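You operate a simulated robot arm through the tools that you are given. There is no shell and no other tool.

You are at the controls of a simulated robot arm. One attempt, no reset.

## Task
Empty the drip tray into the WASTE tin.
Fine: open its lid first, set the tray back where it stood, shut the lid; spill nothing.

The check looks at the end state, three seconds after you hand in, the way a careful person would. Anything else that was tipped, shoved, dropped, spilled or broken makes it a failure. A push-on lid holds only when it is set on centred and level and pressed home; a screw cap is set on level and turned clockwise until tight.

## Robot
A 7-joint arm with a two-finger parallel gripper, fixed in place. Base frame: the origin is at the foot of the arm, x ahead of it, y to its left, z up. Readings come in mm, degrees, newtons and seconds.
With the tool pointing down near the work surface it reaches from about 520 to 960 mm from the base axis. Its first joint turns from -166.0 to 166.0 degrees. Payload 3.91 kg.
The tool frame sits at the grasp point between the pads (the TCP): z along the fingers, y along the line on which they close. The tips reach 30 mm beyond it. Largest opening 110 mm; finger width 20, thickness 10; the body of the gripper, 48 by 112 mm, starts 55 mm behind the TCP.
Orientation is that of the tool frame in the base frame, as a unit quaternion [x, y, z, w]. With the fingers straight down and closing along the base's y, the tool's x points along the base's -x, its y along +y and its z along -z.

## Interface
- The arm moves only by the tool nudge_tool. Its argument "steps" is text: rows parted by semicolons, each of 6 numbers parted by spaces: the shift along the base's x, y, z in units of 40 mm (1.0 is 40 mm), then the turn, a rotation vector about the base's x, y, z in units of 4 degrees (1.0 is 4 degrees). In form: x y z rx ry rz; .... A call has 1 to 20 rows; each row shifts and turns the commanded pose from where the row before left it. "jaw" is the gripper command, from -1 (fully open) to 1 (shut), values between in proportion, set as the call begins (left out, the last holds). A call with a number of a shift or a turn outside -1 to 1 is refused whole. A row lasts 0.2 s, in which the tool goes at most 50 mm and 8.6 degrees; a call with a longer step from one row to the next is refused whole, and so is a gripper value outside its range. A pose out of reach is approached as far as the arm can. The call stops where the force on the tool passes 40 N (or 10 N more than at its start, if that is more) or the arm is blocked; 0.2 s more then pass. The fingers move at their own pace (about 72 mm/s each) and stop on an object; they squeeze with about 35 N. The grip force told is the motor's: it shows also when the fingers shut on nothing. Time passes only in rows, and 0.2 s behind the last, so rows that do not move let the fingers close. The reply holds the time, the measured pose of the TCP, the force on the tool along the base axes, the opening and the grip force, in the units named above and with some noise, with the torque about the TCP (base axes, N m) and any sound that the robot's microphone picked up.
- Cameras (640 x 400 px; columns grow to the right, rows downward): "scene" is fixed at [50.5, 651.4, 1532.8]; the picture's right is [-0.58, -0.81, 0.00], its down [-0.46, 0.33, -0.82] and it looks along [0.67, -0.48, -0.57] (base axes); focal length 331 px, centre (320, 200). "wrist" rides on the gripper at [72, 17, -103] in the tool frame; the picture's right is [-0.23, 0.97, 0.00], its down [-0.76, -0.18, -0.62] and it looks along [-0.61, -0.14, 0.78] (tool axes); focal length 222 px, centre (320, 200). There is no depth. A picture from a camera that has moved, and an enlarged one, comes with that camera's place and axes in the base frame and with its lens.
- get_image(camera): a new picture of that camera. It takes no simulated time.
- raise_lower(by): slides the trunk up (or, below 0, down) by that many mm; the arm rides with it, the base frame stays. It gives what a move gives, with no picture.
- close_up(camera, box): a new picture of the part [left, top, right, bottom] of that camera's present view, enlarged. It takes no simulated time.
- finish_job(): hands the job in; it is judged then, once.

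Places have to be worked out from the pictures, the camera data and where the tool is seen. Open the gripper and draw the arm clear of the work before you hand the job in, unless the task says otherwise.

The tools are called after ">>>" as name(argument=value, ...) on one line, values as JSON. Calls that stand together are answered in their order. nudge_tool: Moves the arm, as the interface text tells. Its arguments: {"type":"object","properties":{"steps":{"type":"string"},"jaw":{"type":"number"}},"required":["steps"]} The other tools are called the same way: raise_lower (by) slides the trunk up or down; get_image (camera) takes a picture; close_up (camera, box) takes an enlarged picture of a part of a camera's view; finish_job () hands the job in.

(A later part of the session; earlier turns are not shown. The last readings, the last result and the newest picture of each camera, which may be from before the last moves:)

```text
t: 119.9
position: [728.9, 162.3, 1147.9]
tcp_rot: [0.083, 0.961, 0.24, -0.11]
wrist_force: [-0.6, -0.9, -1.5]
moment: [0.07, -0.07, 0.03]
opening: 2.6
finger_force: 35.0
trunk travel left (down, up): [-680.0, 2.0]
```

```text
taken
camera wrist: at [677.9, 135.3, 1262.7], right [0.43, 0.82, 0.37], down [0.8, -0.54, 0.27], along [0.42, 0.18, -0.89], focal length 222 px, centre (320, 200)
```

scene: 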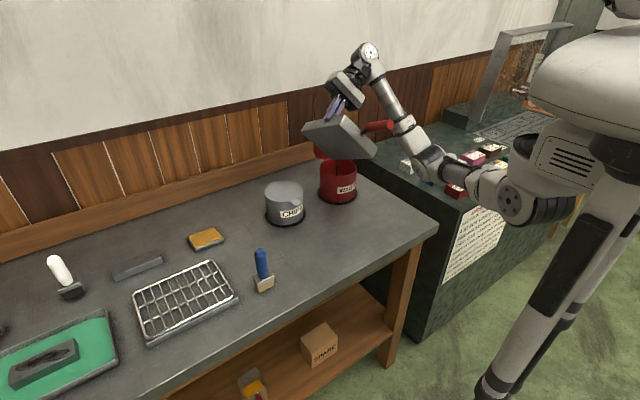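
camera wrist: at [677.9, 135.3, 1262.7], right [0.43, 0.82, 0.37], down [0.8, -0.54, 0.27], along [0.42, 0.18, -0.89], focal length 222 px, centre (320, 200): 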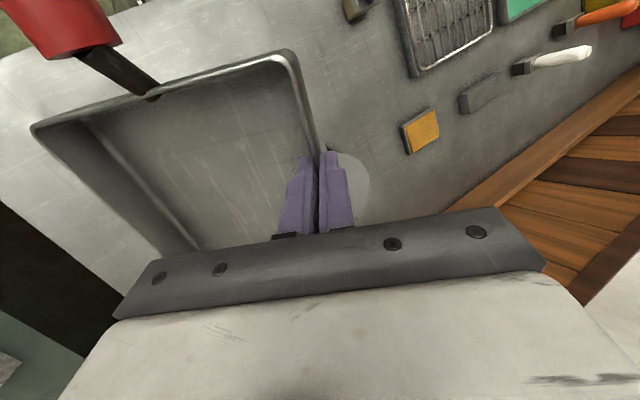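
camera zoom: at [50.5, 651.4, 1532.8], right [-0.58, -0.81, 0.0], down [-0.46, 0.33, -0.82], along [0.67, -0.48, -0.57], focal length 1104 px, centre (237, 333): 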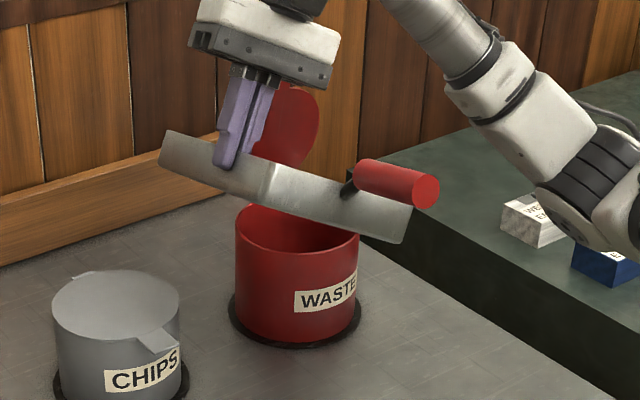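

The tray is clean and empty. I'll finish un-tilting to level.

>>> nudge_tool(steps="-0.0365 0.1005 -0.177 -0.5875 -0.214 0;-0.0365 0.1005 -0.177 -0.5875 -0.214 0;-0.031 0.0855 -0.1855 -0.5875 -0.214 0;-0.031 0.0855 -0.1855 -0.5875 -0.214 0;-0.0255 0.07 -0.193 -0.5875 -0.214 0;-0.0255 0.07 -0.193 -0.5875 -0.214 0;-0.0195 0.054 -0.1985 -0.5875 -0.214 0;-0.0195 0.054 -0.1985 -0.5875 -0.214 0;-0.0124 0.034 -0.1616 -0.47 -0.1712 0;-0.0094 0.026 -0.1632 -0.47 -0.171 0;-0.0094 0.026 -0.1632 -0.47 -0.171 0;-0.0056 0.0152 -0.1648 -0.47 -0.171 0;-0.0056 0.0152 -0.1648 -0.47 -0.171 0;0 0 0 0 0 0")

>>> close_up(camera="scene", box=[250, 100, 430, 240])

```text
t: 122.9
position: [718.3, 192.3, 1054.8]
tcp_rot: [0.086, 0.996, 0.005, 0.0]
wrist_force: [-0.5, -0.2, -1.9]
moment: [0.16, -0.03, 0.02]
opening: 2.5
finger_force: 35.1
trunk travel left (down, up): [-680.0, 2.0]
```

```text
2.86 times, centred on (340, 170) of scene
camera zoom: at [50.5, 651.4, 1532.8], right [-0.58, -0.81, 0.0], down [-0.46, 0.33, -0.82], along [0.67, -0.48, -0.57], focal length 947 px, centre (263, 286)
```

zoom: 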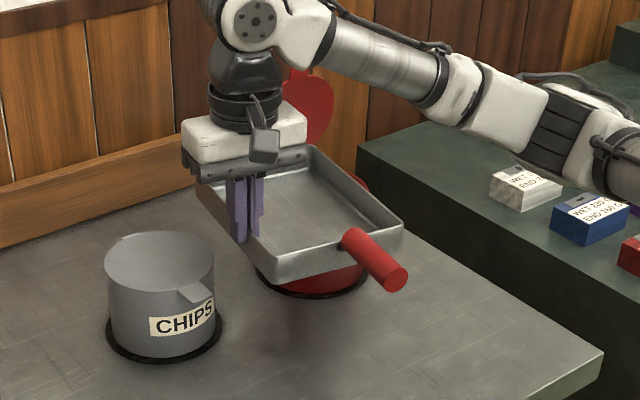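

Level again, and the tray is empty. I'll reverse the turn and carry it back over its place.

>>> nudge_tool(steps="-0.0869 0.0084 0 0 0 0.5;-0.1217 0.0118 0 0 0 0.7;-0.1666 0.0161 0 0 0 0.9583;-0.1666 0.0161 0 0 0 0.9583;-0.1666 0.0161 0 0 0 0.9583;-0.1666 0.0161 0 0 0 0.9583;-0.1666 0.0161 0 0 0 0.9583;-0.1666 0.0161 0 0 0 0.9583;-0.1666 0.0161 0 0 0 0.9583;-0.1666 0.0161 0 0 0 0.9583;-0.1666 0.0161 0 0 0 0.9583;-0.1666 0.0161 0 0 0 0.9583;-0.1666 0.0161 0 0 0 0.9583;-0.1666 0.0161 0 0 0 0.9583")

>>> nudge_tool(steps="-0.1666 0.0161 0 0 0 0.9583;-0.1666 0.0161 0 0 0 0.9583;-0.1666 0.0161 0 0 0 0.9583;-0.1666 0.0161 0 0 0 0.9583;-0.1666 0.0161 0 0 0 0.9583;-0.1666 0.0161 0 0 0 0.9583;-0.1666 0.0161 0 0 0 0.9583;-0.1666 0.0161 0 0 0 0.9583;-0.1666 0.0161 0 0 0 0.9583;-0.1666 0.0161 0 0 0 0.9583;-0.1666 0.0161 0 0 0 0.9583;-0.1666 0.0161 0 0 0 0.9583;-0.0869 0.0084 0 0 0 0.5;-0.0522 0.0051 0 0 0 0.3;0 0 0 0 0 0")

>>> close_up(camera="scene", box=[260, 130, 420, 260])

>>> get_image(camera="wrist")

```text
t: 125.9
position: [628.8, 199.3, 1055.6]
tcp_rot: [-0.35, 0.937, 0.005, -0.002]
wrist_force: [0.3, 0.1, -2.4]
moment: [0.16, 0.06, 0.01]
opening: 2.3
finger_force: 35.1
trunk travel left (down, up): [-680.0, 2.0]
```

```text
t: 129.1
position: [541.9, 207.1, 1054.2]
tcp_rot: [0.708, -0.706, -0.003, 0.005]
wrist_force: [-0.3, 0.2, -3.0]
moment: [0.01, 0.19, -0.03]
opening: 2.7
finger_force: 35.2
trunk travel left (down, up): [-680.0, 2.0]
```

```text
3.08 times, centred on (340, 195) of scene
camera zoom: at [50.5, 651.4, 1532.8], right [-0.58, -0.81, 0.0], down [-0.46, 0.33, -0.82], along [0.67, -0.48, -0.57], focal length 1019 px, centre (258, 215)
```

zoom: 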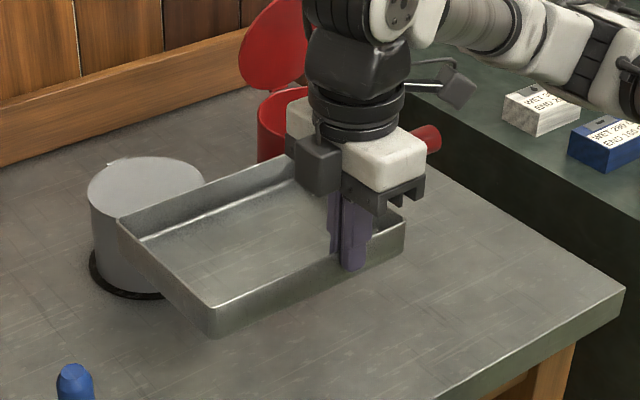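

```text
taken
camera wrist: at [525.3, 135.5, 1158.8], right [-0.97, 0.23, 0.01], down [0.18, 0.76, 0.62], along [0.13, 0.61, -0.78], focal length 222 px, centre (320, 200)
```

wrist: 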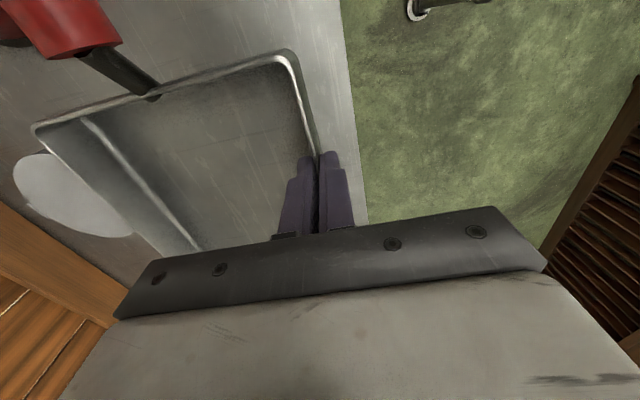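

The tray hangs level above its place. I'll lower it smoothly to just above the table.

>>> nudge_tool(steps="0 0 -0.15 0 0 0;0 0 -0.25 0 0 0;0 0 -0.35 0 0 0;0 0 -0.35 0 0 0;0 0 -0.35 0 0 0;0 0 -0.35 0 0 0;0 0 -0.35 0 0 0;0 0 -0.35 0 0 0;0 0 -0.35 0 0 0;0 0 -0.3 0 0 0;0 0 -0.2 0 0 0;0 0 -0.1 0 0 0;0 0 0 0 0 0")

>>> close_up(camera="scene", box=[275, 205, 365, 285])

>>> close_up(camera="scene", box=[250, 140, 390, 290])

```text
t: 131.9
position: [543.4, 206.2, 915.3]
tcp_rot: [0.708, -0.706, -0.003, 0.004]
wrist_force: [0.3, 0.7, -2.2]
moment: [0.03, 0.17, 0.03]
opening: 2.4
finger_force: 34.7
trunk travel left (down, up): [-680.0, 2.0]
```

```text
5.00 times, centred on (320, 245) of scene
camera zoom: at [50.5, 651.4, 1532.8], right [-0.58, -0.81, 0.0], down [-0.46, 0.33, -0.82], along [0.67, -0.48, -0.57], focal length 1657 px, centre (320, -25)
```

zoom: 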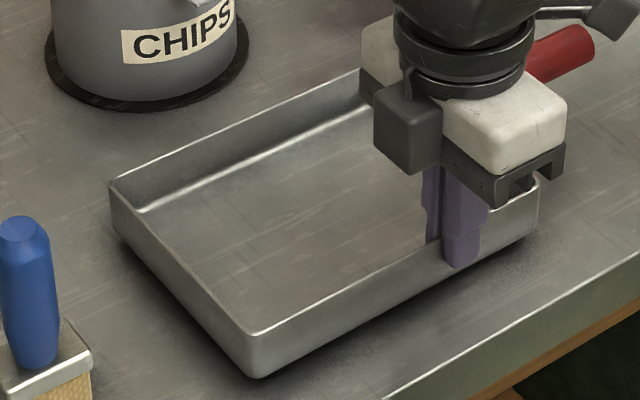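

```text
2.67 times, centred on (320, 215) of scene
camera zoom: at [50.5, 651.4, 1532.8], right [-0.58, -0.81, 0.0], down [-0.46, 0.33, -0.82], along [0.67, -0.48, -0.57], focal length 884 px, centre (320, 160)
```

zoom: 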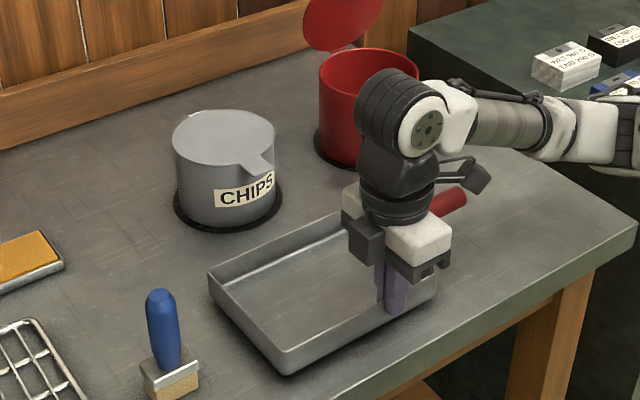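

The tray matches its original outline within about 2 mm. I'll lower the last millimetres in small steps, watching the force.

>>> nudge_tool(steps="0 0 -0.08 0 0 0;0 0 -0.08 0 0 0;0 0 0 0 0 0")

>>> nudge_tool(steps="0 0 -0.04 0 0 0;0 0 0 0 0 0")

>>> nudge_tool(steps="0 0 -0.03 0 0 0;0 0 0 0 0 0")

```text
t: 132.7
position: [541.0, 206.7, 909.7]
tcp_rot: [0.707, -0.707, -0.004, 0.005]
wrist_force: [-0.4, -0.5, -2.4]
moment: [0.01, 0.14, -0.06]
opening: 2.3
finger_force: 34.7
trunk travel left (down, up): [-680.0, 2.0]
```

```text
t: 133.3
position: [540.5, 207.6, 908.9]
tcp_rot: [0.708, -0.706, -0.003, 0.005]
wrist_force: [-0.7, 0.0, -0.8]
moment: [-0.09, -0.1, 0.0]
opening: 2.7
finger_force: 34.7
trunk travel left (down, up): [-680.0, 2.0]
```

```text
t: 133.9
position: [542.4, 208.3, 907.0]
tcp_rot: [-0.707, 0.707, 0.003, -0.005]
wrist_force: [0.1, 0.2, 0.3]
moment: [-0.19, -0.27, -0.06]
opening: 2.4
finger_force: 34.7
trunk travel left (down, up): [-680.0, 2.0]
```

The tray now bears on the table. I'll look before releasing.

>>> close_up(camera="scene", box=[250, 140, 390, 290])

>>> close_up(camera="scene", box=[275, 205, 365, 285])

```text
2.67 times, centred on (320, 215) of scene
camera zoom: at [50.5, 651.4, 1532.8], right [-0.58, -0.81, 0.0], down [-0.46, 0.33, -0.82], along [0.67, -0.48, -0.57], focal length 884 px, centre (320, 160)
```

zoom: 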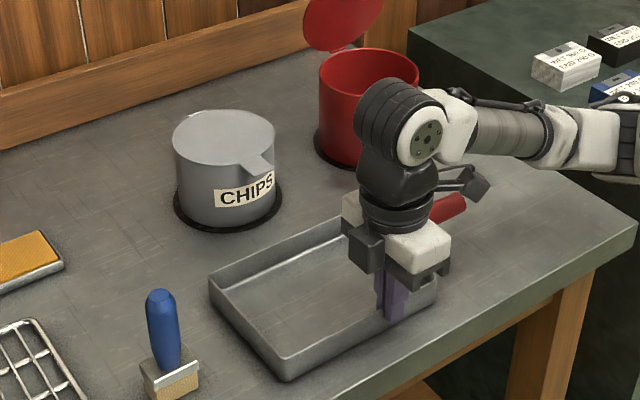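

```text
5.00 times, centred on (320, 245) of scene
camera zoom: at [50.5, 651.4, 1532.8], right [-0.58, -0.81, 0.0], down [-0.46, 0.33, -0.82], along [0.67, -0.48, -0.57], focal length 1657 px, centre (320, -25)
```

zoom: 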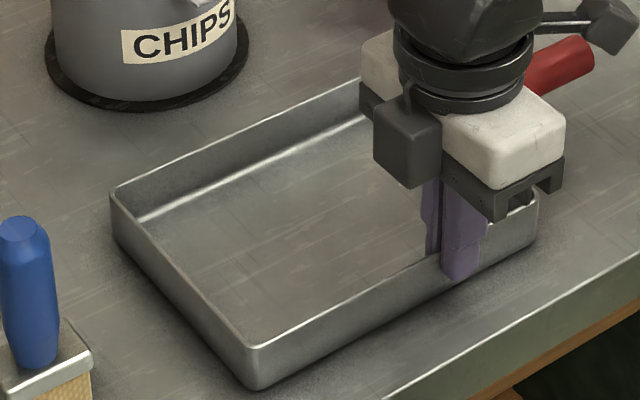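

It's seated in its original outline. I'll release and rise straight up.

>>> nudge_tool(steps="0 0 0 0 0 0;0 0 0 0 0 0;0 0 0 0 0 0", jaw=0.3)

>>> nudge_tool(steps="0 0 0.3 0 0 0;0 0 0.6 0 0 0;0 0 0.9 0 0 0;0 0 1 0 0 0;0 0 1 0 0 0;0 0 0 0 0 0")

>>> get_image(camera="scene")

>>> close_up(camera="scene", box=[250, 140, 390, 290])

>>> get_image(camera="wrist")

```text
t: 134.7
position: [540.1, 206.9, 907.0]
tcp_rot: [0.708, -0.706, -0.003, 0.003]
wrist_force: [0.0, 0.9, -0.1]
moment: [0.01, 0.0, 0.01]
opening: 38.6
finger_force: 0.1
trunk travel left (down, up): [-680.0, 2.0]
```

```text
t: 136.1
position: [544.2, 207.7, 1058.6]
tcp_rot: [0.707, -0.707, -0.003, 0.004]
wrist_force: [-0.4, -0.3, -0.4]
moment: [-0.02, -0.01, -0.01]
opening: 38.8
finger_force: 0.2
trunk travel left (down, up): [-680.0, 2.0]
```

```text
taken
```

scene: 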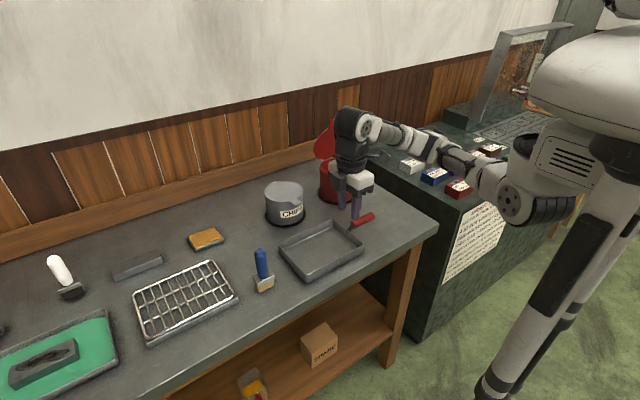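

```text
2.67 times, centred on (320, 215) of scene
camera zoom: at [50.5, 651.4, 1532.8], right [-0.58, -0.81, 0.0], down [-0.46, 0.33, -0.82], along [0.67, -0.48, -0.57], focal length 884 px, centre (320, 160)
```

zoom: 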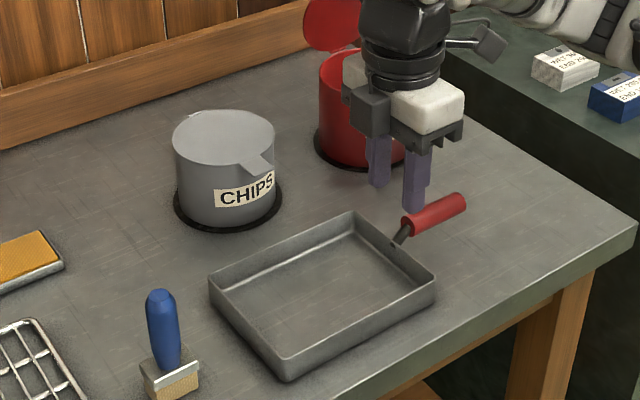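

```text
taken
camera wrist: at [527.2, 135.9, 1163.1], right [-0.97, 0.23, 0.01], down [0.18, 0.76, 0.62], along [0.13, 0.61, -0.78], focal length 222 px, centre (320, 200)
```

wrist: 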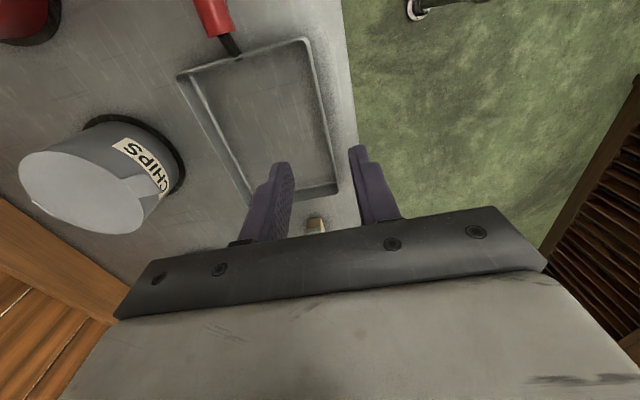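

The tray is empty and back exactly in its original outline. Next is the lid. I'll turn the tool back to its original orientation while moving up near the open lid.

>>> nudge_tool(steps="0.2 -0.202 0.25 0 0 -0.978;0.289 -0.202 0.25 0 0 -0.978;0.289 -0.202 0.25 0 0 -0.978;0.289 -0.202 0.25 0 0 -0.978;0.289 -0.202 0.25 0 0 -0.978;0.289 -0.202 0.25 0 0 -0.978;0.289 -0.202 0.2 0 0 -0.978;0.289 -0.202 0.2 0 0 -0.978;0.289 -0.202 0.2 0 0 -0.978;0.289 -0.202 0.2 0 0 -0.978;0.289 -0.202 0.2 0 0 -0.978;0.289 -0.202 0.2 0 0 -0.978")

>>> nudge_tool(steps="0.289 -0.202 0.1 0 0 -0.978;0.289 -0.202 0.1 0 0 -0.978;0.289 -0.202 0.1 0 0 -0.978;0.289 -0.202 0.1 0 0 -0.978;0.289 -0.202 0.1 0 0 -0.978;0.289 -0.202 0.1 0 0 -0.978;0.289 -0.202 0 0 0 -0.978;0.289 -0.202 0 0 0 -0.978;0.289 -0.202 0 0 0 -0.978;0.289 -0.202 0 0 0 -0.978;0.289 -0.202 0 0 0 -0.978;0 0 0 0 0 0")

>>> get_image(camera="wrist")

>>> get_image(camera="scene")

```text
t: 138.7
position: [678.6, 110.2, 1165.7]
tcp_rot: [-0.368, 0.93, 0.005, -0.003]
wrist_force: [0.3, -0.5, -0.2]
moment: [0.01, 0.02, 0.01]
opening: 38.4
finger_force: 0.1
trunk travel left (down, up): [-680.0, 2.0]
```

```text
t: 141.3
position: [805.5, 21.1, 1190.6]
tcp_rot: [-0.001, 1.0, 0.005, -0.001]
wrist_force: [-0.1, 0.8, 0.2]
moment: [0.0, 0.02, -0.02]
opening: 38.8
finger_force: 0.1
trunk travel left (down, up): [-680.0, 2.0]
```

```text
taken
camera wrist: at [731.9, 36.9, 1294.9], right [0.23, 0.97, 0.01], down [0.76, -0.18, 0.62], along [0.61, -0.13, -0.78], focal length 222 px, centre (320, 200)
```

wrist: 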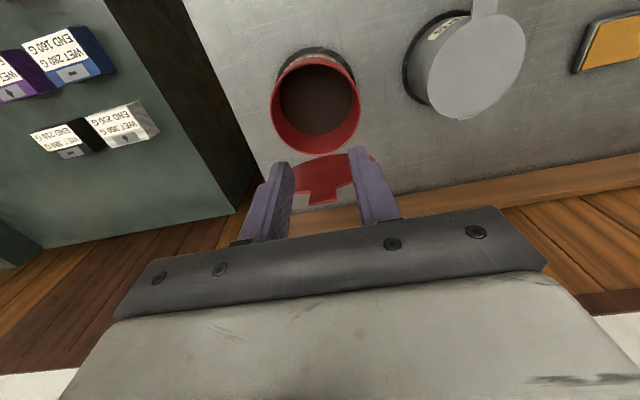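

```text
taken
```

scene: 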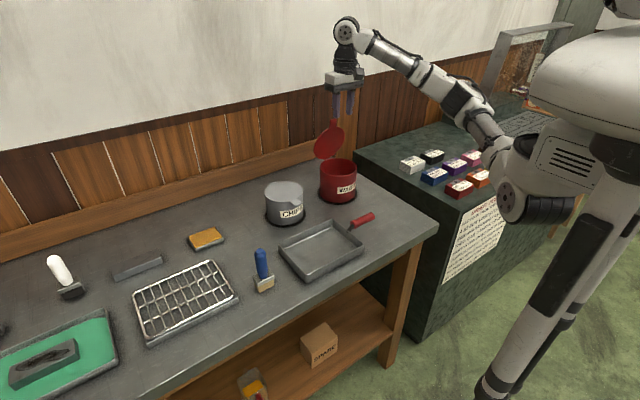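

The tin now contains the waste, and I can see the lid tab between the fingers. I'll zoom in to locate it.

>>> close_up(camera="wrist", box=[240, 100, 410, 230])

>>> close_up(camera="scene", box=[300, 60, 400, 210])

```text
3.08 times, centred on (325, 165) of wrist
camera zoom: at [731.9, 36.9, 1294.9], right [0.23, 0.97, 0.01], down [0.76, -0.18, 0.62], along [0.61, -0.13, -0.78], focal length 684 px, centre (305, 308)
```

zoom: 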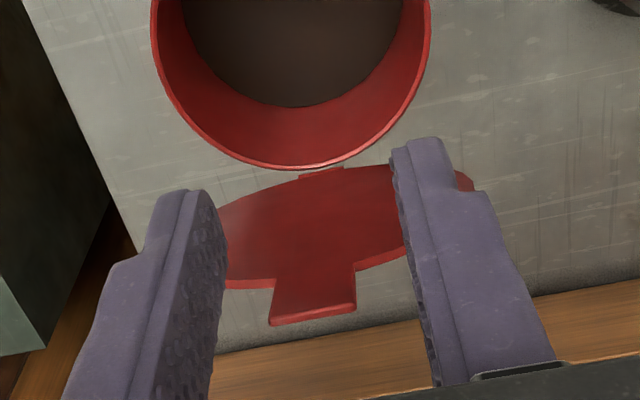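

```text
2.67 times, centred on (350, 135) of scene
camera zoom: at [50.5, 651.4, 1532.8], right [-0.58, -0.81, 0.0], down [-0.46, 0.33, -0.82], along [0.67, -0.48, -0.57], focal length 884 px, centre (240, 373)
```

zoom: 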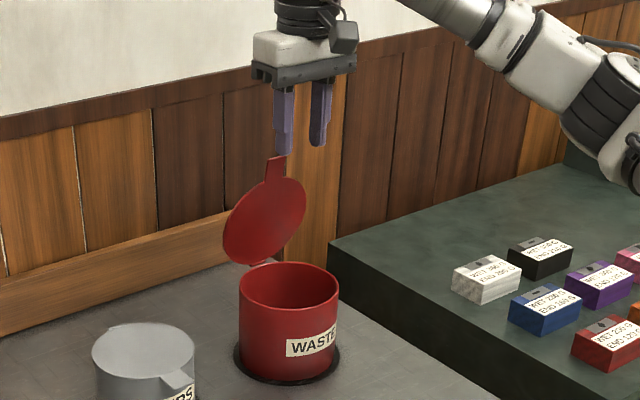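

The lid sits at about 76° with the tab tip near (859, 9, 1131). I'll move over the tab with the jaw a bit wider and verify before descending.

>>> nudge_tool(steps="0.35 -0.07 0 -0.07 0 0;0.35 -0.07 0 -0.07 0 0;0.35 -0.07 0 0 0 0;0.37 -0.06 -0.1 0 0 0;0 0 0 0 0 0", jaw=0.1)

>>> close_up(camera="wrist", box=[240, 100, 410, 230])

>>> close_up(camera="scene", box=[300, 60, 400, 190])

```text
t: 142.5
position: [862.1, 10.7, 1187.7]
tcp_rot: [-0.001, 1.0, 0.0, 0.0]
wrist_force: [0.0, 0.0, -0.3]
moment: [0.0, 0.01, 0.01]
opening: 49.3
finger_force: 0.0
trunk travel left (down, up): [-680.0, 2.0]
```

```text
3.08 times, centred on (325, 165) of wrist
camera zoom: at [788.9, 27.3, 1291.5], right [0.22, 0.97, 0.0], down [0.76, -0.18, 0.62], along [0.61, -0.14, -0.78], focal length 684 px, centre (305, 308)
```

zoom: 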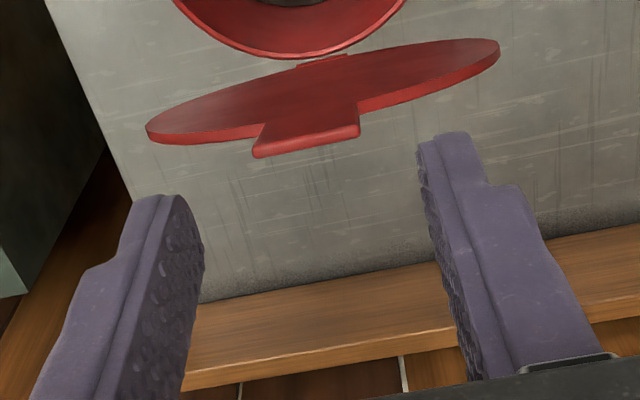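

```text
3.08 times, centred on (350, 125) of scene
camera zoom: at [50.5, 651.4, 1532.8], right [-0.58, -0.81, 0.0], down [-0.46, 0.33, -0.82], along [0.67, -0.48, -0.57], focal length 1019 px, centre (228, 431)
```

zoom: 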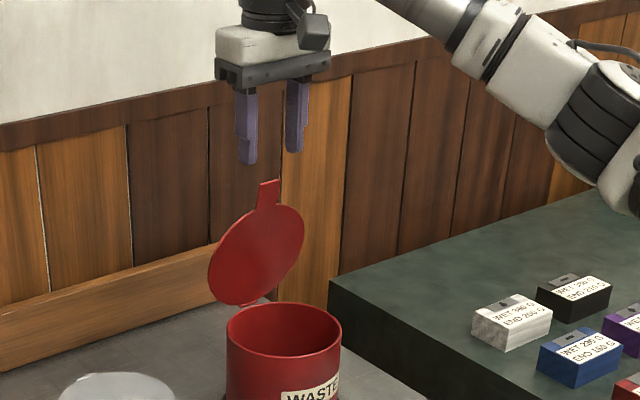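

The tab is centred between the fingers (y≈10.5, x≈862). I'll descend to straddle it and pinch its sides.

>>> nudge_tool(steps="0.03 0 -0.5 0 0 0;0.02 0 -0.5 0 0 0;0 0 -0.2 0 0 0;0 0 0 0 0 0")

>>> close_up(camera="scene", box=[310, 90, 370, 160])

>>> close_up(camera="wrist", box=[240, 100, 410, 230])

```text
t: 143.5
position: [863.2, 9.4, 1139.9]
tcp_rot: [0.0, 1.0, 0.0, -0.001]
wrist_force: [-0.3, 0.3, -0.5]
moment: [-0.01, 0.02, 0.01]
opening: 49.7
finger_force: 0.0
trunk travel left (down, up): [-680.0, 2.0]
```

```text
5.71 times, centred on (340, 125) of scene
camera zoom: at [50.5, 651.4, 1532.8], right [-0.58, -0.81, 0.0], down [-0.46, 0.33, -0.82], along [0.67, -0.48, -0.57], focal length 1893 px, centre (206, 629)
```

zoom: 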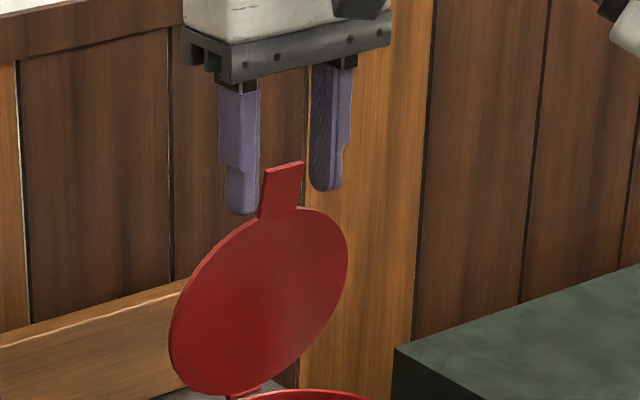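

```text
3.08 times, centred on (325, 165) of wrist
camera zoom: at [790.4, 26.4, 1244.1], right [0.23, 0.97, 0.0], down [0.76, -0.18, 0.62], along [0.61, -0.14, -0.78], focal length 684 px, centre (305, 308)
```

zoom: 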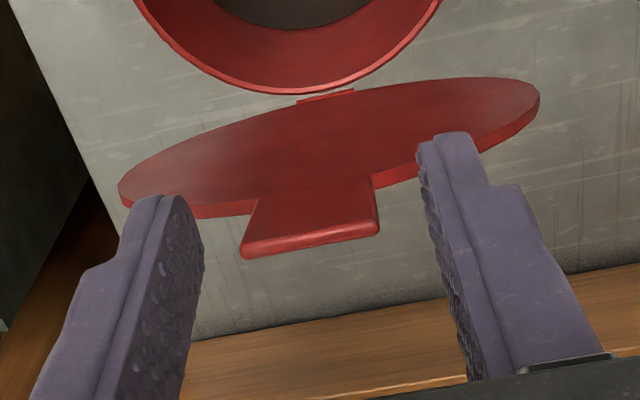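

The fingers straddle the tab correctly. Closing on it.

>>> nudge_tool(steps="0 0.01 0 0 0 0;0 0 0 0 0 0;0 0 0 0 0 0;0 0 0 0 0 0", jaw=1)

>>> close_up(camera="scene", box=[310, 90, 370, 160])

```text
t: 144.5
position: [864.6, 10.9, 1139.3]
tcp_rot: [-0.002, 1.0, -0.001, 0.0]
wrist_force: [-0.7, 4.1, -0.6]
moment: [0.07, 0.13, -0.01]
opening: 27.5
finger_force: 45.0
trunk travel left (down, up): [-680.0, 2.0]
```

```text
5.71 times, centred on (340, 125) of scene
camera zoom: at [50.5, 651.4, 1532.8], right [-0.58, -0.81, 0.0], down [-0.46, 0.33, -0.82], along [0.67, -0.48, -0.57], focal length 1893 px, centre (206, 629)
```

zoom: 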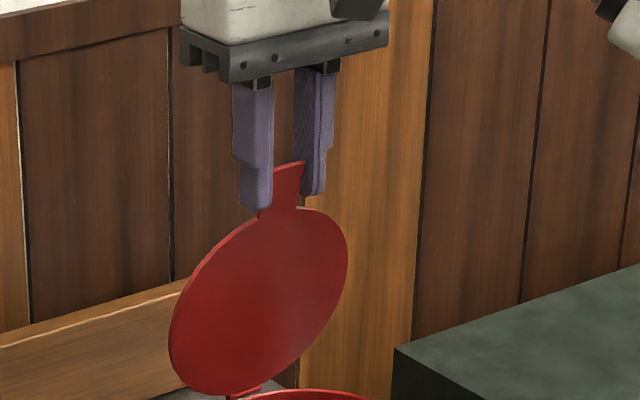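

Tab held. I'll bring the lid down along its arc with slight tool co-rotation, first about 15°.

>>> nudge_tool(steps="-0.335 0 -0.0916 0 -0.375 0;-0.3256 0 -0.1195 0 -0.375 0;-0.3144 0 -0.147 0 -0.375 0;0 0 0 0 0 0")

>>> close_up(camera="scene", box=[300, 80, 400, 210])

```text
t: 145.5
position: [825.4, 9.9, 1125.8]
tcp_rot: [-0.001, 0.999, 0.0, 0.038]
wrist_force: [5.9, 0.3, 6.0]
moment: [-0.03, -1.37, -0.03]
opening: 27.4
finger_force: 44.8
trunk travel left (down, up): [-680.0, 2.0]
```

```text
3.08 times, centred on (350, 145) of scene
camera zoom: at [50.5, 651.4, 1532.8], right [-0.58, -0.81, 0.0], down [-0.46, 0.33, -0.82], along [0.67, -0.48, -0.57], focal length 1019 px, centre (228, 369)
```

zoom: 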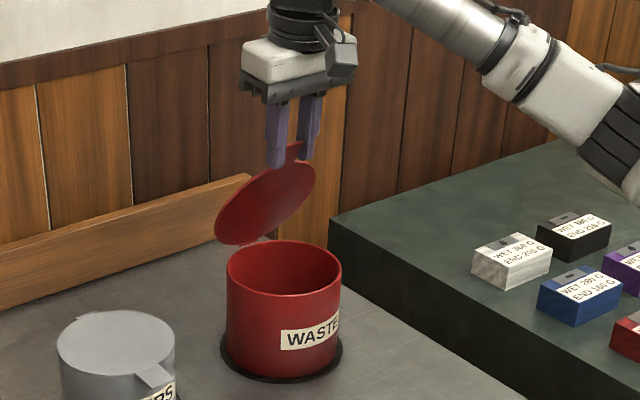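

The lid is following. Continuing down to about 37°.

>>> nudge_tool(steps="-0.312 0 -0.175 0 -0.75 0;-0.296 0 -0.2 0 -0.75 0;-0.2776 0 -0.2245 0 -0.75 0;-0.2571 0 -0.247 0 -0.75 0;-0.2355 0 -0.2673 0 -0.75 0;0 0 0 0 0 0")

>>> close_up(camera="scene", box=[300, 80, 400, 210])

```text
t: 146.9
position: [768.6, 11.4, 1081.6]
tcp_rot: [-0.002, 0.985, 0.0, 0.17]
wrist_force: [0.8, 2.5, 6.5]
moment: [0.12, -1.01, -0.07]
opening: 27.4
finger_force: 44.9
trunk travel left (down, up): [-680.0, 2.0]
```

```text
3.08 times, centred on (350, 145) of scene
camera zoom: at [50.5, 651.4, 1532.8], right [-0.58, -0.81, 0.0], down [-0.46, 0.33, -0.82], along [0.67, -0.48, -0.57], focal length 1019 px, centre (228, 369)
```

zoom: 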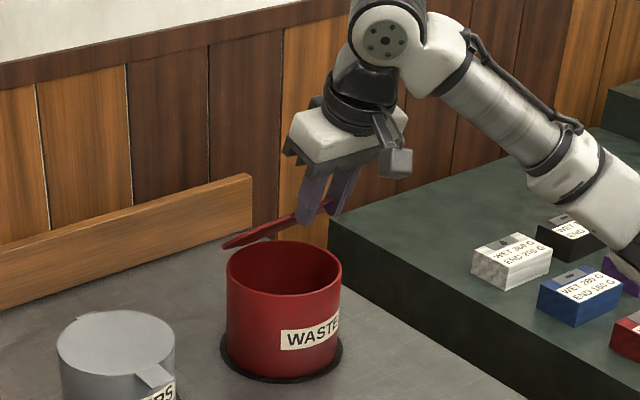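

The lid is at 37°. Continuing to about 12° with the tool angle held.

>>> nudge_tool(steps="-0.1887 0 -0.2776 0 0 0;-0.164 0 -0.2934 0 0 0;-0.1374 0 -0.3065 0 0 0;-0.1105 0 -0.3169 0 0 0;-0.0824 0 -0.3257 0 0 0;0 0 0 0 0 0")

>>> close_up(camera="scene", box=[300, 100, 400, 210])

```text
t: 148.3
position: [742.3, 10.7, 1019.7]
tcp_rot: [-0.002, 0.986, 0.0, 0.169]
wrist_force: [-4.4, 0.1, 8.5]
moment: [0.03, -1.02, -0.17]
opening: 27.6
finger_force: 44.5
trunk travel left (down, up): [-680.0, 2.0]
```

```text
3.64 times, centred on (350, 155) of scene
camera zoom: at [50.5, 651.4, 1532.8], right [-0.58, -0.81, 0.0], down [-0.46, 0.33, -0.82], along [0.67, -0.48, -0.57], focal length 1205 px, centre (211, 364)
```

zoom: 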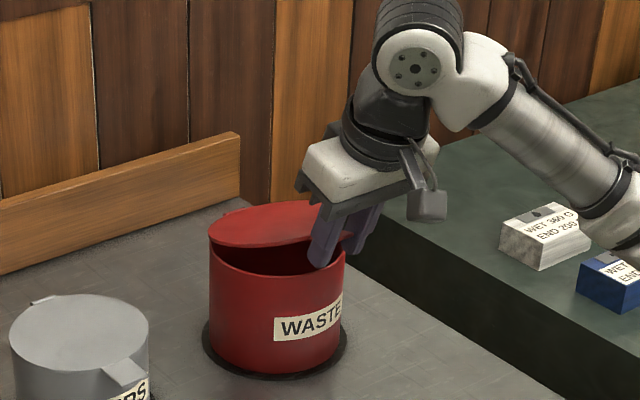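

Nearly shut, and the tin hasn't moved. I'll close the last degrees gently.

>>> nudge_tool(steps="-0.0539 0 -0.3315 0 0 0;-0.015 0 -0.17 0 0 0;-0.01 0 -0.12 0 0 0;0 0 0 0 0 0")

>>> close_up(camera="scene", box=[300, 100, 400, 210])

```text
t: 149.3
position: [738.0, 10.1, 994.9]
tcp_rot: [-0.001, 0.986, 0.0, 0.169]
wrist_force: [0.1, -2.6, 7.9]
moment: [-0.07, -1.32, 0.04]
opening: 27.5
finger_force: 45.0
trunk travel left (down, up): [-680.0, 2.0]
```

```text
3.64 times, centred on (350, 155) of scene
camera zoom: at [50.5, 651.4, 1532.8], right [-0.58, -0.81, 0.0], down [-0.46, 0.33, -0.82], along [0.67, -0.48, -0.57], focal length 1205 px, centre (211, 364)
```

zoom: 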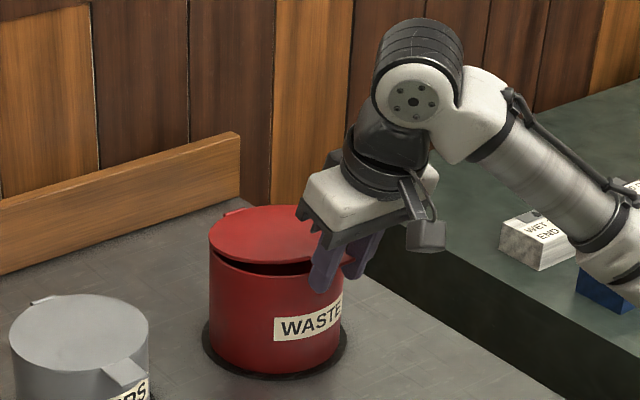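

A small gap is left. I'll lower further in small steps until it seats.

>>> nudge_tool(steps="-0.004 0 -0.08 0 0 0;-0.002 0 -0.06 0 0 0;0 0 0 0 0 0")

>>> close_up(camera="scene", box=[320, 135, 380, 195])

```text
t: 150.1
position: [739.1, 9.4, 989.6]
tcp_rot: [-0.001, 0.985, 0.0, 0.17]
wrist_force: [-4.9, -0.3, 7.8]
moment: [-0.03, -1.22, -0.05]
opening: 27.6
finger_force: 45.3
trunk travel left (down, up): [-680.0, 2.0]
```

```text
6.67 times, centred on (350, 165) of scene
camera zoom: at [50.5, 651.4, 1532.8], right [-0.58, -0.81, 0.0], down [-0.46, 0.33, -0.82], along [0.67, -0.48, -0.57], focal length 2209 px, centre (120, 433)
```

zoom: 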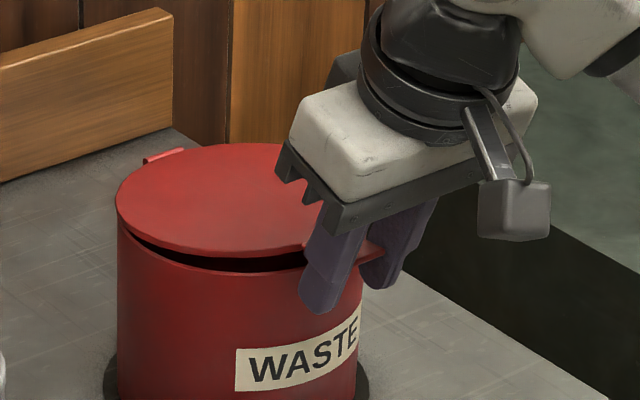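

About 6 mm of gap is left at the front. Continuing in small steps.

>>> nudge_tool(steps="0 0 -0.08 0 0 0;0 0 -0.05 0 0 0;0 0 0 0 0 0")

>>> nudge_tool(steps="0 0 -0.03 0 0 0;0 0 0 0 0 0")

>>> close_up(camera="scene", box=[320, 135, 380, 195])

```text
t: 150.9
position: [737.3, 11.4, 985.2]
tcp_rot: [-0.002, 0.986, 0.0, 0.169]
wrist_force: [-8.4, -1.2, 8.2]
moment: [-0.06, -1.2, 0.0]
opening: 27.6
finger_force: 44.6
trunk travel left (down, up): [-680.0, 2.0]
```

```text
t: 151.5
position: [738.8, 10.5, 984.6]
tcp_rot: [-0.001, 0.986, 0.001, 0.17]
wrist_force: [-7.6, -3.7, 7.9]
moment: [-0.03, -1.29, -0.07]
opening: 28.0
finger_force: 45.1
trunk travel left (down, up): [-680.0, 2.0]
```

```text
6.67 times, centred on (350, 165) of scene
camera zoom: at [50.5, 651.4, 1532.8], right [-0.58, -0.81, 0.0], down [-0.46, 0.33, -0.82], along [0.67, -0.48, -0.57], focal length 2209 px, centre (120, 433)
```

zoom: 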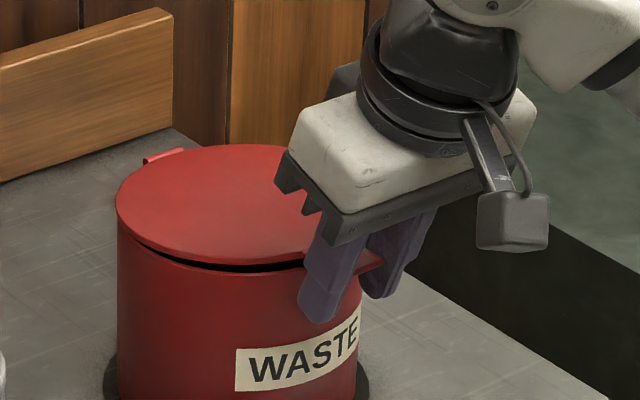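

Gap now ≈2 mm. I'll lower the last bit, then release the tab and back off upward.

>>> nudge_tool(steps="0 0 -0.05 0 0 0;0 0 0 0 0 0")

>>> nudge_tool(steps="0 0 0 0 0 0;0 0 0 0 0 0;0 0 0 0 0 0", jaw=0)

>>> close_up(camera="scene", box=[320, 135, 380, 195])

```text
t: 152.1
position: [738.0, 10.5, 981.5]
tcp_rot: [-0.001, 0.986, 0.0, 0.169]
wrist_force: [-9.7, -2.2, 7.2]
moment: [0.02, -1.21, -0.14]
opening: 27.5
finger_force: 45.2
trunk travel left (down, up): [-680.0, 2.0]
```

```text
t: 152.9
position: [739.0, 9.8, 981.2]
tcp_rot: [-0.001, 0.986, 0.0, 0.168]
wrist_force: [-0.1, -0.3, -0.5]
moment: [0.0, -0.02, 0.02]
opening: 54.9
finger_force: 0.0
trunk travel left (down, up): [-680.0, 2.0]
```

```text
6.67 times, centred on (350, 165) of scene
camera zoom: at [50.5, 651.4, 1532.8], right [-0.58, -0.81, 0.0], down [-0.46, 0.33, -0.82], along [0.67, -0.48, -0.57], focal length 2209 px, centre (120, 433)
```

zoom: 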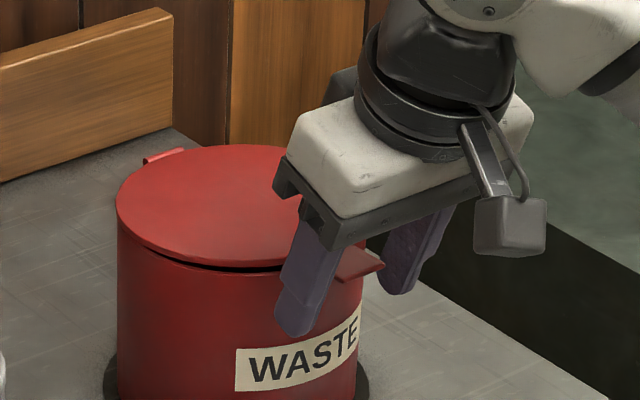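

The lid is almost closed, with only a hairline gap. I'll retreat along the tool axis, straighten up, close the fingers and press the lid home from above.

>>> nudge_tool(steps="-0.2 0 0.6 0 0 0;-0.3 0 0.9 0 0 0;0 0 0.9 0 0.6 0;0.3 0 0.5 0 0.8 0;0.6 0 0 0 0.8 0;0.7 0 0 0 0.9 0;0.6 0 0 0 0.9 0;0.3 0 0 0 0.875 0;0 0 0 0 0 0")

>>> nudge_tool(steps="0 0 0 0 0 0;0 0 0 0 0 0;0 0 0 0 0 0", jaw=1)

>>> get_image(camera="wrist")

>>> close_up(camera="scene", box=[310, 100, 390, 210])

```text
t: 154.9
position: [818.9, 12.0, 1097.5]
tcp_rot: [0.0, 1.0, 0.0, -0.001]
wrist_force: [0.0, -0.5, -0.4]
moment: [-0.02, -0.01, 0.01]
opening: 55.3
finger_force: 0.0
trunk travel left (down, up): [-680.0, 2.0]
```

```text
t: 155.7
position: [819.2, 11.9, 1096.6]
tcp_rot: [0.0, 1.0, 0.0, -0.001]
wrist_force: [-0.9, -0.1, 0.2]
moment: [-0.02, -0.01, 0.01]
opening: 0.0
finger_force: 35.0
trunk travel left (down, up): [-680.0, 2.0]
```

```text
taken
camera wrist: at [745.9, 29.0, 1200.6], right [0.23, 0.97, 0.0], down [0.76, -0.18, 0.62], along [0.61, -0.14, -0.78], focal length 222 px, centre (320, 200)
```

wrist: 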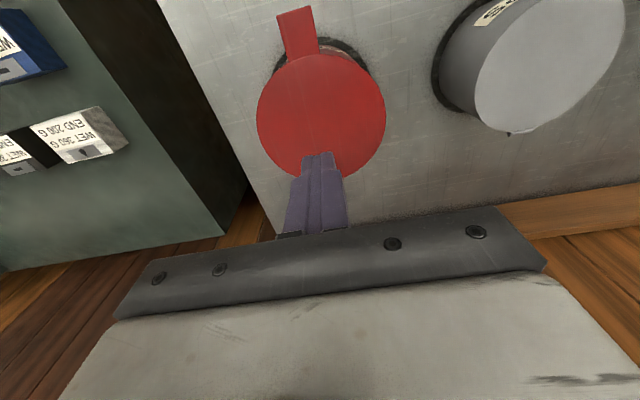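

```text
3.64 times, centred on (350, 155) of scene
camera zoom: at [50.5, 651.4, 1532.8], right [-0.58, -0.81, 0.0], down [-0.46, 0.33, -0.82], along [0.67, -0.48, -0.57], focal length 1205 px, centre (211, 364)
```

zoom: 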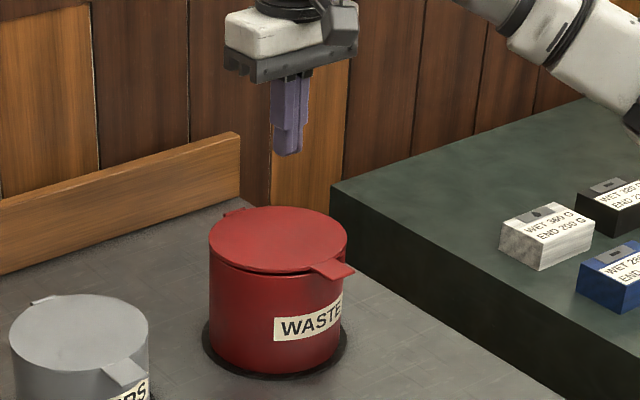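

The fingers are closed above the lid. I'll come down on the lid's front half, then press in small steps while watching the force.

>>> nudge_tool(steps="-0.3 0 -0.7 0 0 0;-0.3 0 -0.7 0 0 0;0 0 -0.65 0 0 0;0 0 0 0 0 0")

>>> nudge_tool(steps="0 0 -0.08 0 0 0;0 0 -0.08 0 0 0;0 0 0 0 0 0")

>>> nudge_tool(steps="0 0 -0.04 0 0 0;0 0 0 0 0 0")

```text
t: 156.7
position: [793.7, 11.3, 1015.7]
tcp_rot: [-0.001, 1.0, 0.0, -0.001]
wrist_force: [-0.1, 0.2, -0.1]
moment: [0.01, -0.02, -0.03]
opening: 0.0
finger_force: 35.3
trunk travel left (down, up): [-680.0, 2.0]
```

```text
t: 157.5
position: [795.8, 10.9, 1009.3]
tcp_rot: [-0.001, 1.0, 0.0, -0.001]
wrist_force: [0.8, 0.0, 0.1]
moment: [-0.01, 0.01, -0.01]
opening: 0.0
finger_force: 35.2
trunk travel left (down, up): [-680.0, 2.0]
```

```text
t: 158.1
position: [795.6, 11.7, 1006.5]
tcp_rot: [-0.001, 1.0, 0.0, 0.0]
wrist_force: [-0.6, -0.5, -0.2]
moment: [0.01, 0.03, 0.01]
opening: 0.0
finger_force: 34.6
trunk travel left (down, up): [-680.0, 2.0]
```

No contact yet at z≈1006.5. I'll continue in 1.5 mm steps.

>>> nudge_tool(steps="0 0 -0.04 0 0 0;0 0 0 0 0 0")

>>> nudge_tool(steps="0 0 -0.04 0 0 0;0 0 0 0 0 0")

>>> close_up(camera="scene", box=[320, 135, 380, 195])

```text
t: 158.7
position: [796.0, 11.1, 1006.5]
tcp_rot: [-0.001, 1.0, 0.0, -0.001]
wrist_force: [-0.7, -1.0, 0.3]
moment: [0.04, 0.01, 0.0]
opening: 0.0
finger_force: 35.0
trunk travel left (down, up): [-680.0, 2.0]
```

```text
t: 159.3
position: [796.0, 11.3, 1004.4]
tcp_rot: [-0.001, 1.0, 0.0, 0.0]
wrist_force: [2.6, -1.1, 6.6]
moment: [-0.01, -0.13, 0.03]
opening: 0.0
finger_force: 34.8
trunk travel left (down, up): [-680.0, 2.0]
```

```text
6.67 times, centred on (350, 165) of scene
camera zoom: at [50.5, 651.4, 1532.8], right [-0.58, -0.81, 0.0], down [-0.46, 0.33, -0.82], along [0.67, -0.48, -0.57], focal length 2209 px, centre (120, 433)
```

zoom: 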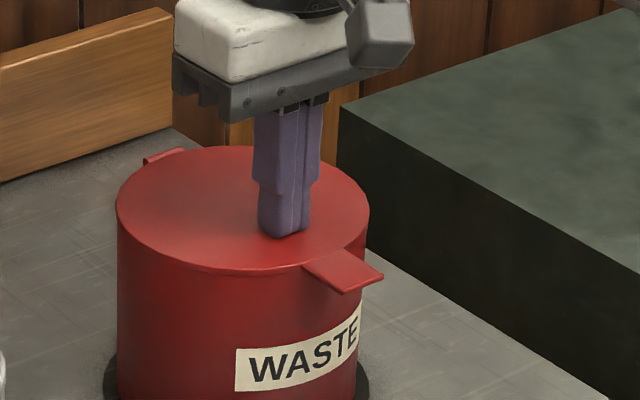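

Contact at 6.6 N and the gap has vanished. One more small press to make sure it's home.

>>> nudge_tool(steps="0 0 -0.03 0 0 0;0 0 0 0 0 0")

>>> nudge_tool(steps="0 0 0.1 0 0 0;0 0 0.5 0 0 0;0 0 1 0 0 0;0 0 1 0 0 0;0 0 1 0 0 0;0 0 1 0 0 0;0 0 0 0 0 0")

>>> close_up(camera="scene", box=[320, 135, 380, 195])

>>> get_image(camera="scene")

>>> get_image(camera="wrist")

```text
t: 159.9
position: [795.6, 11.6, 1004.3]
tcp_rot: [-0.001, 1.0, 0.001, 0.001]
wrist_force: [6.7, -0.9, 15.6]
moment: [-0.06, -0.39, 0.01]
opening: 0.0
finger_force: 34.7
trunk travel left (down, up): [-680.0, 2.0]
```

```text
t: 161.5
position: [794.3, 12.3, 1186.9]
tcp_rot: [0.0, 1.0, 0.0, -0.001]
wrist_force: [0.1, 1.0, -0.5]
moment: [-0.01, -0.02, 0.0]
opening: 0.0
finger_force: 34.8
trunk travel left (down, up): [-680.0, 2.0]
```

```text
6.67 times, centred on (350, 165) of scene
camera zoom: at [50.5, 651.4, 1532.8], right [-0.58, -0.81, 0.0], down [-0.46, 0.33, -0.82], along [0.67, -0.48, -0.57], focal length 2209 px, centre (120, 433)
```

zoom: 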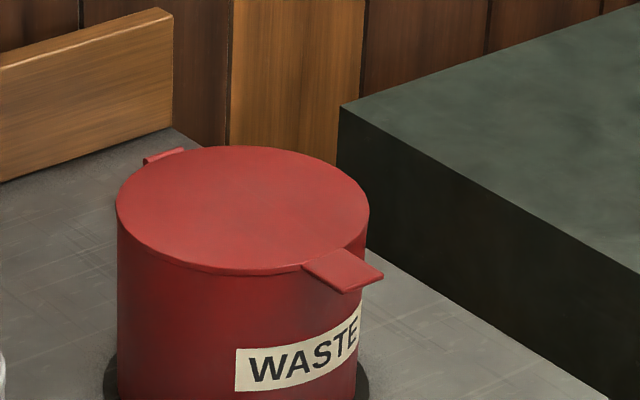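

```text
taken
```

scene: 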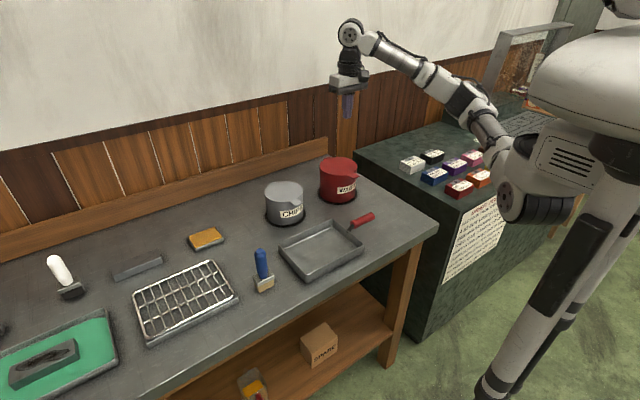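

```text
taken
camera wrist: at [721.6, 29.0, 1290.3], right [0.22, 0.97, 0.0], down [0.76, -0.18, 0.62], along [0.61, -0.14, -0.78], focal length 222 px, centre (320, 200)
```

wrist: 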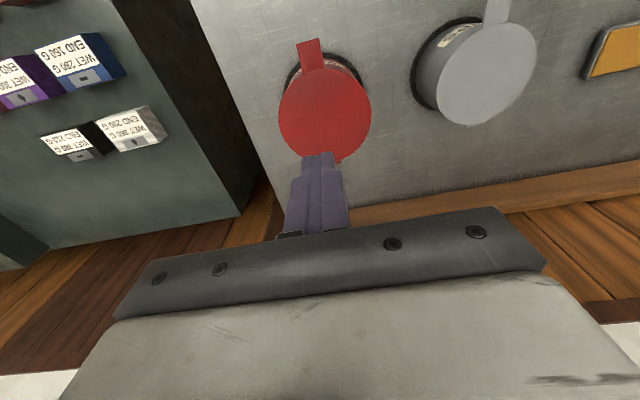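

The lid is shut flush, as at the start. I'll open the gripper, draw the arm back clear of the work, and do a final check for spills.

>>> nudge_tool(steps="0 0 0.5 0 0 0;-0.9 0.33 0.2 0 0 0;-0.9 0.33 0.2 0 0 0;-0.9 0.33 0.2 0 0 0;-0.9 0.33 0.2 0 0 0;-0.9 0.33 0.2 0 0 0;-0.9 0.33 0.2 0 0 0;-0.9 0.33 0.2 0 0 0;-0.9 0.33 0.1 0 0 0;-0.9 0.33 0 0 0 0;0 0 0 0 0 0", jaw=-1)

>>> get_image(camera="scene")

>>> get_image(camera="wrist")

>>> close_up(camera="scene", box=[250, 140, 390, 290])

>>> close_up(camera="wrist", box=[240, 80, 480, 240])

```text
t: 163.9
position: [471.0, 130.2, 1263.5]
tcp_rot: [-0.001, 1.0, -0.001, -0.001]
wrist_force: [0.3, -0.2, 0.0]
moment: [0.01, 0.0, 0.01]
opening: 110.4
finger_force: 0.0
trunk travel left (down, up): [-680.0, 2.0]
```

```text
taken
```

scene: 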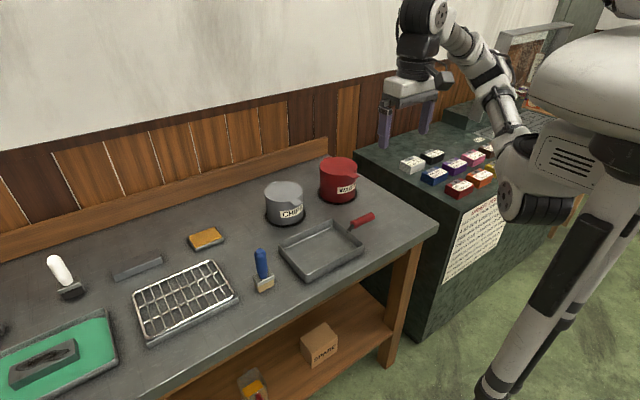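

```text
taken
camera wrist: at [397.9, 147.4, 1368.0], right [0.22, 0.97, 0.0], down [0.76, -0.18, 0.62], along [0.61, -0.14, -0.78], focal length 222 px, centre (320, 200)
```

wrist: 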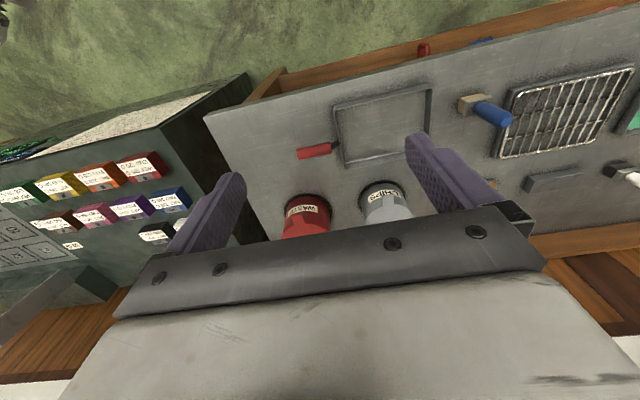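

```text
2.67 times, centred on (320, 215) of scene
camera zoom: at [50.5, 651.4, 1532.8], right [-0.58, -0.81, 0.0], down [-0.46, 0.33, -0.82], along [0.67, -0.48, -0.57], focal length 884 px, centre (320, 160)
```

zoom: 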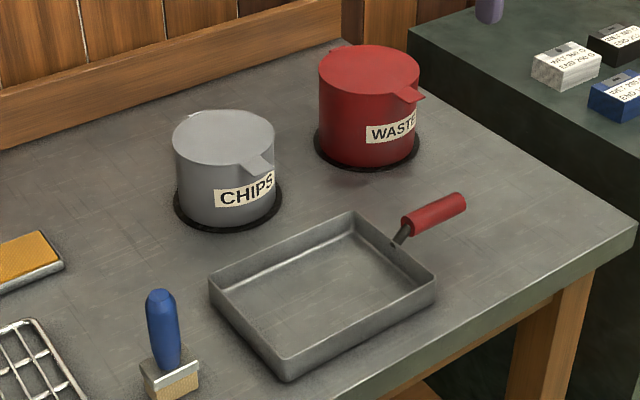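

```text
2.50 times, centred on (360, 160) of wrist
camera zoom: at [397.9, 147.4, 1368.0], right [0.22, 0.97, 0.0], down [0.76, -0.18, 0.62], along [0.61, -0.14, -0.78], focal length 555 px, centre (220, 300)
```

zoom: 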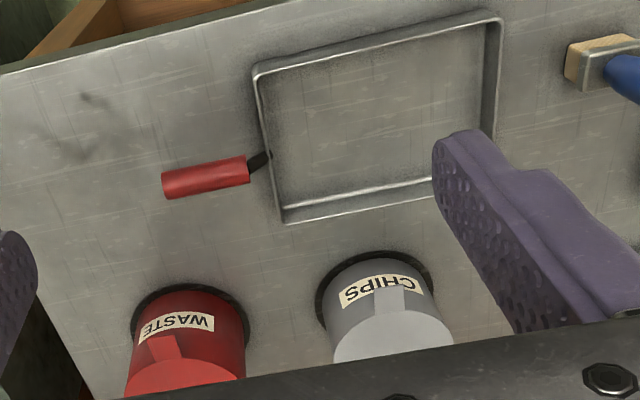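

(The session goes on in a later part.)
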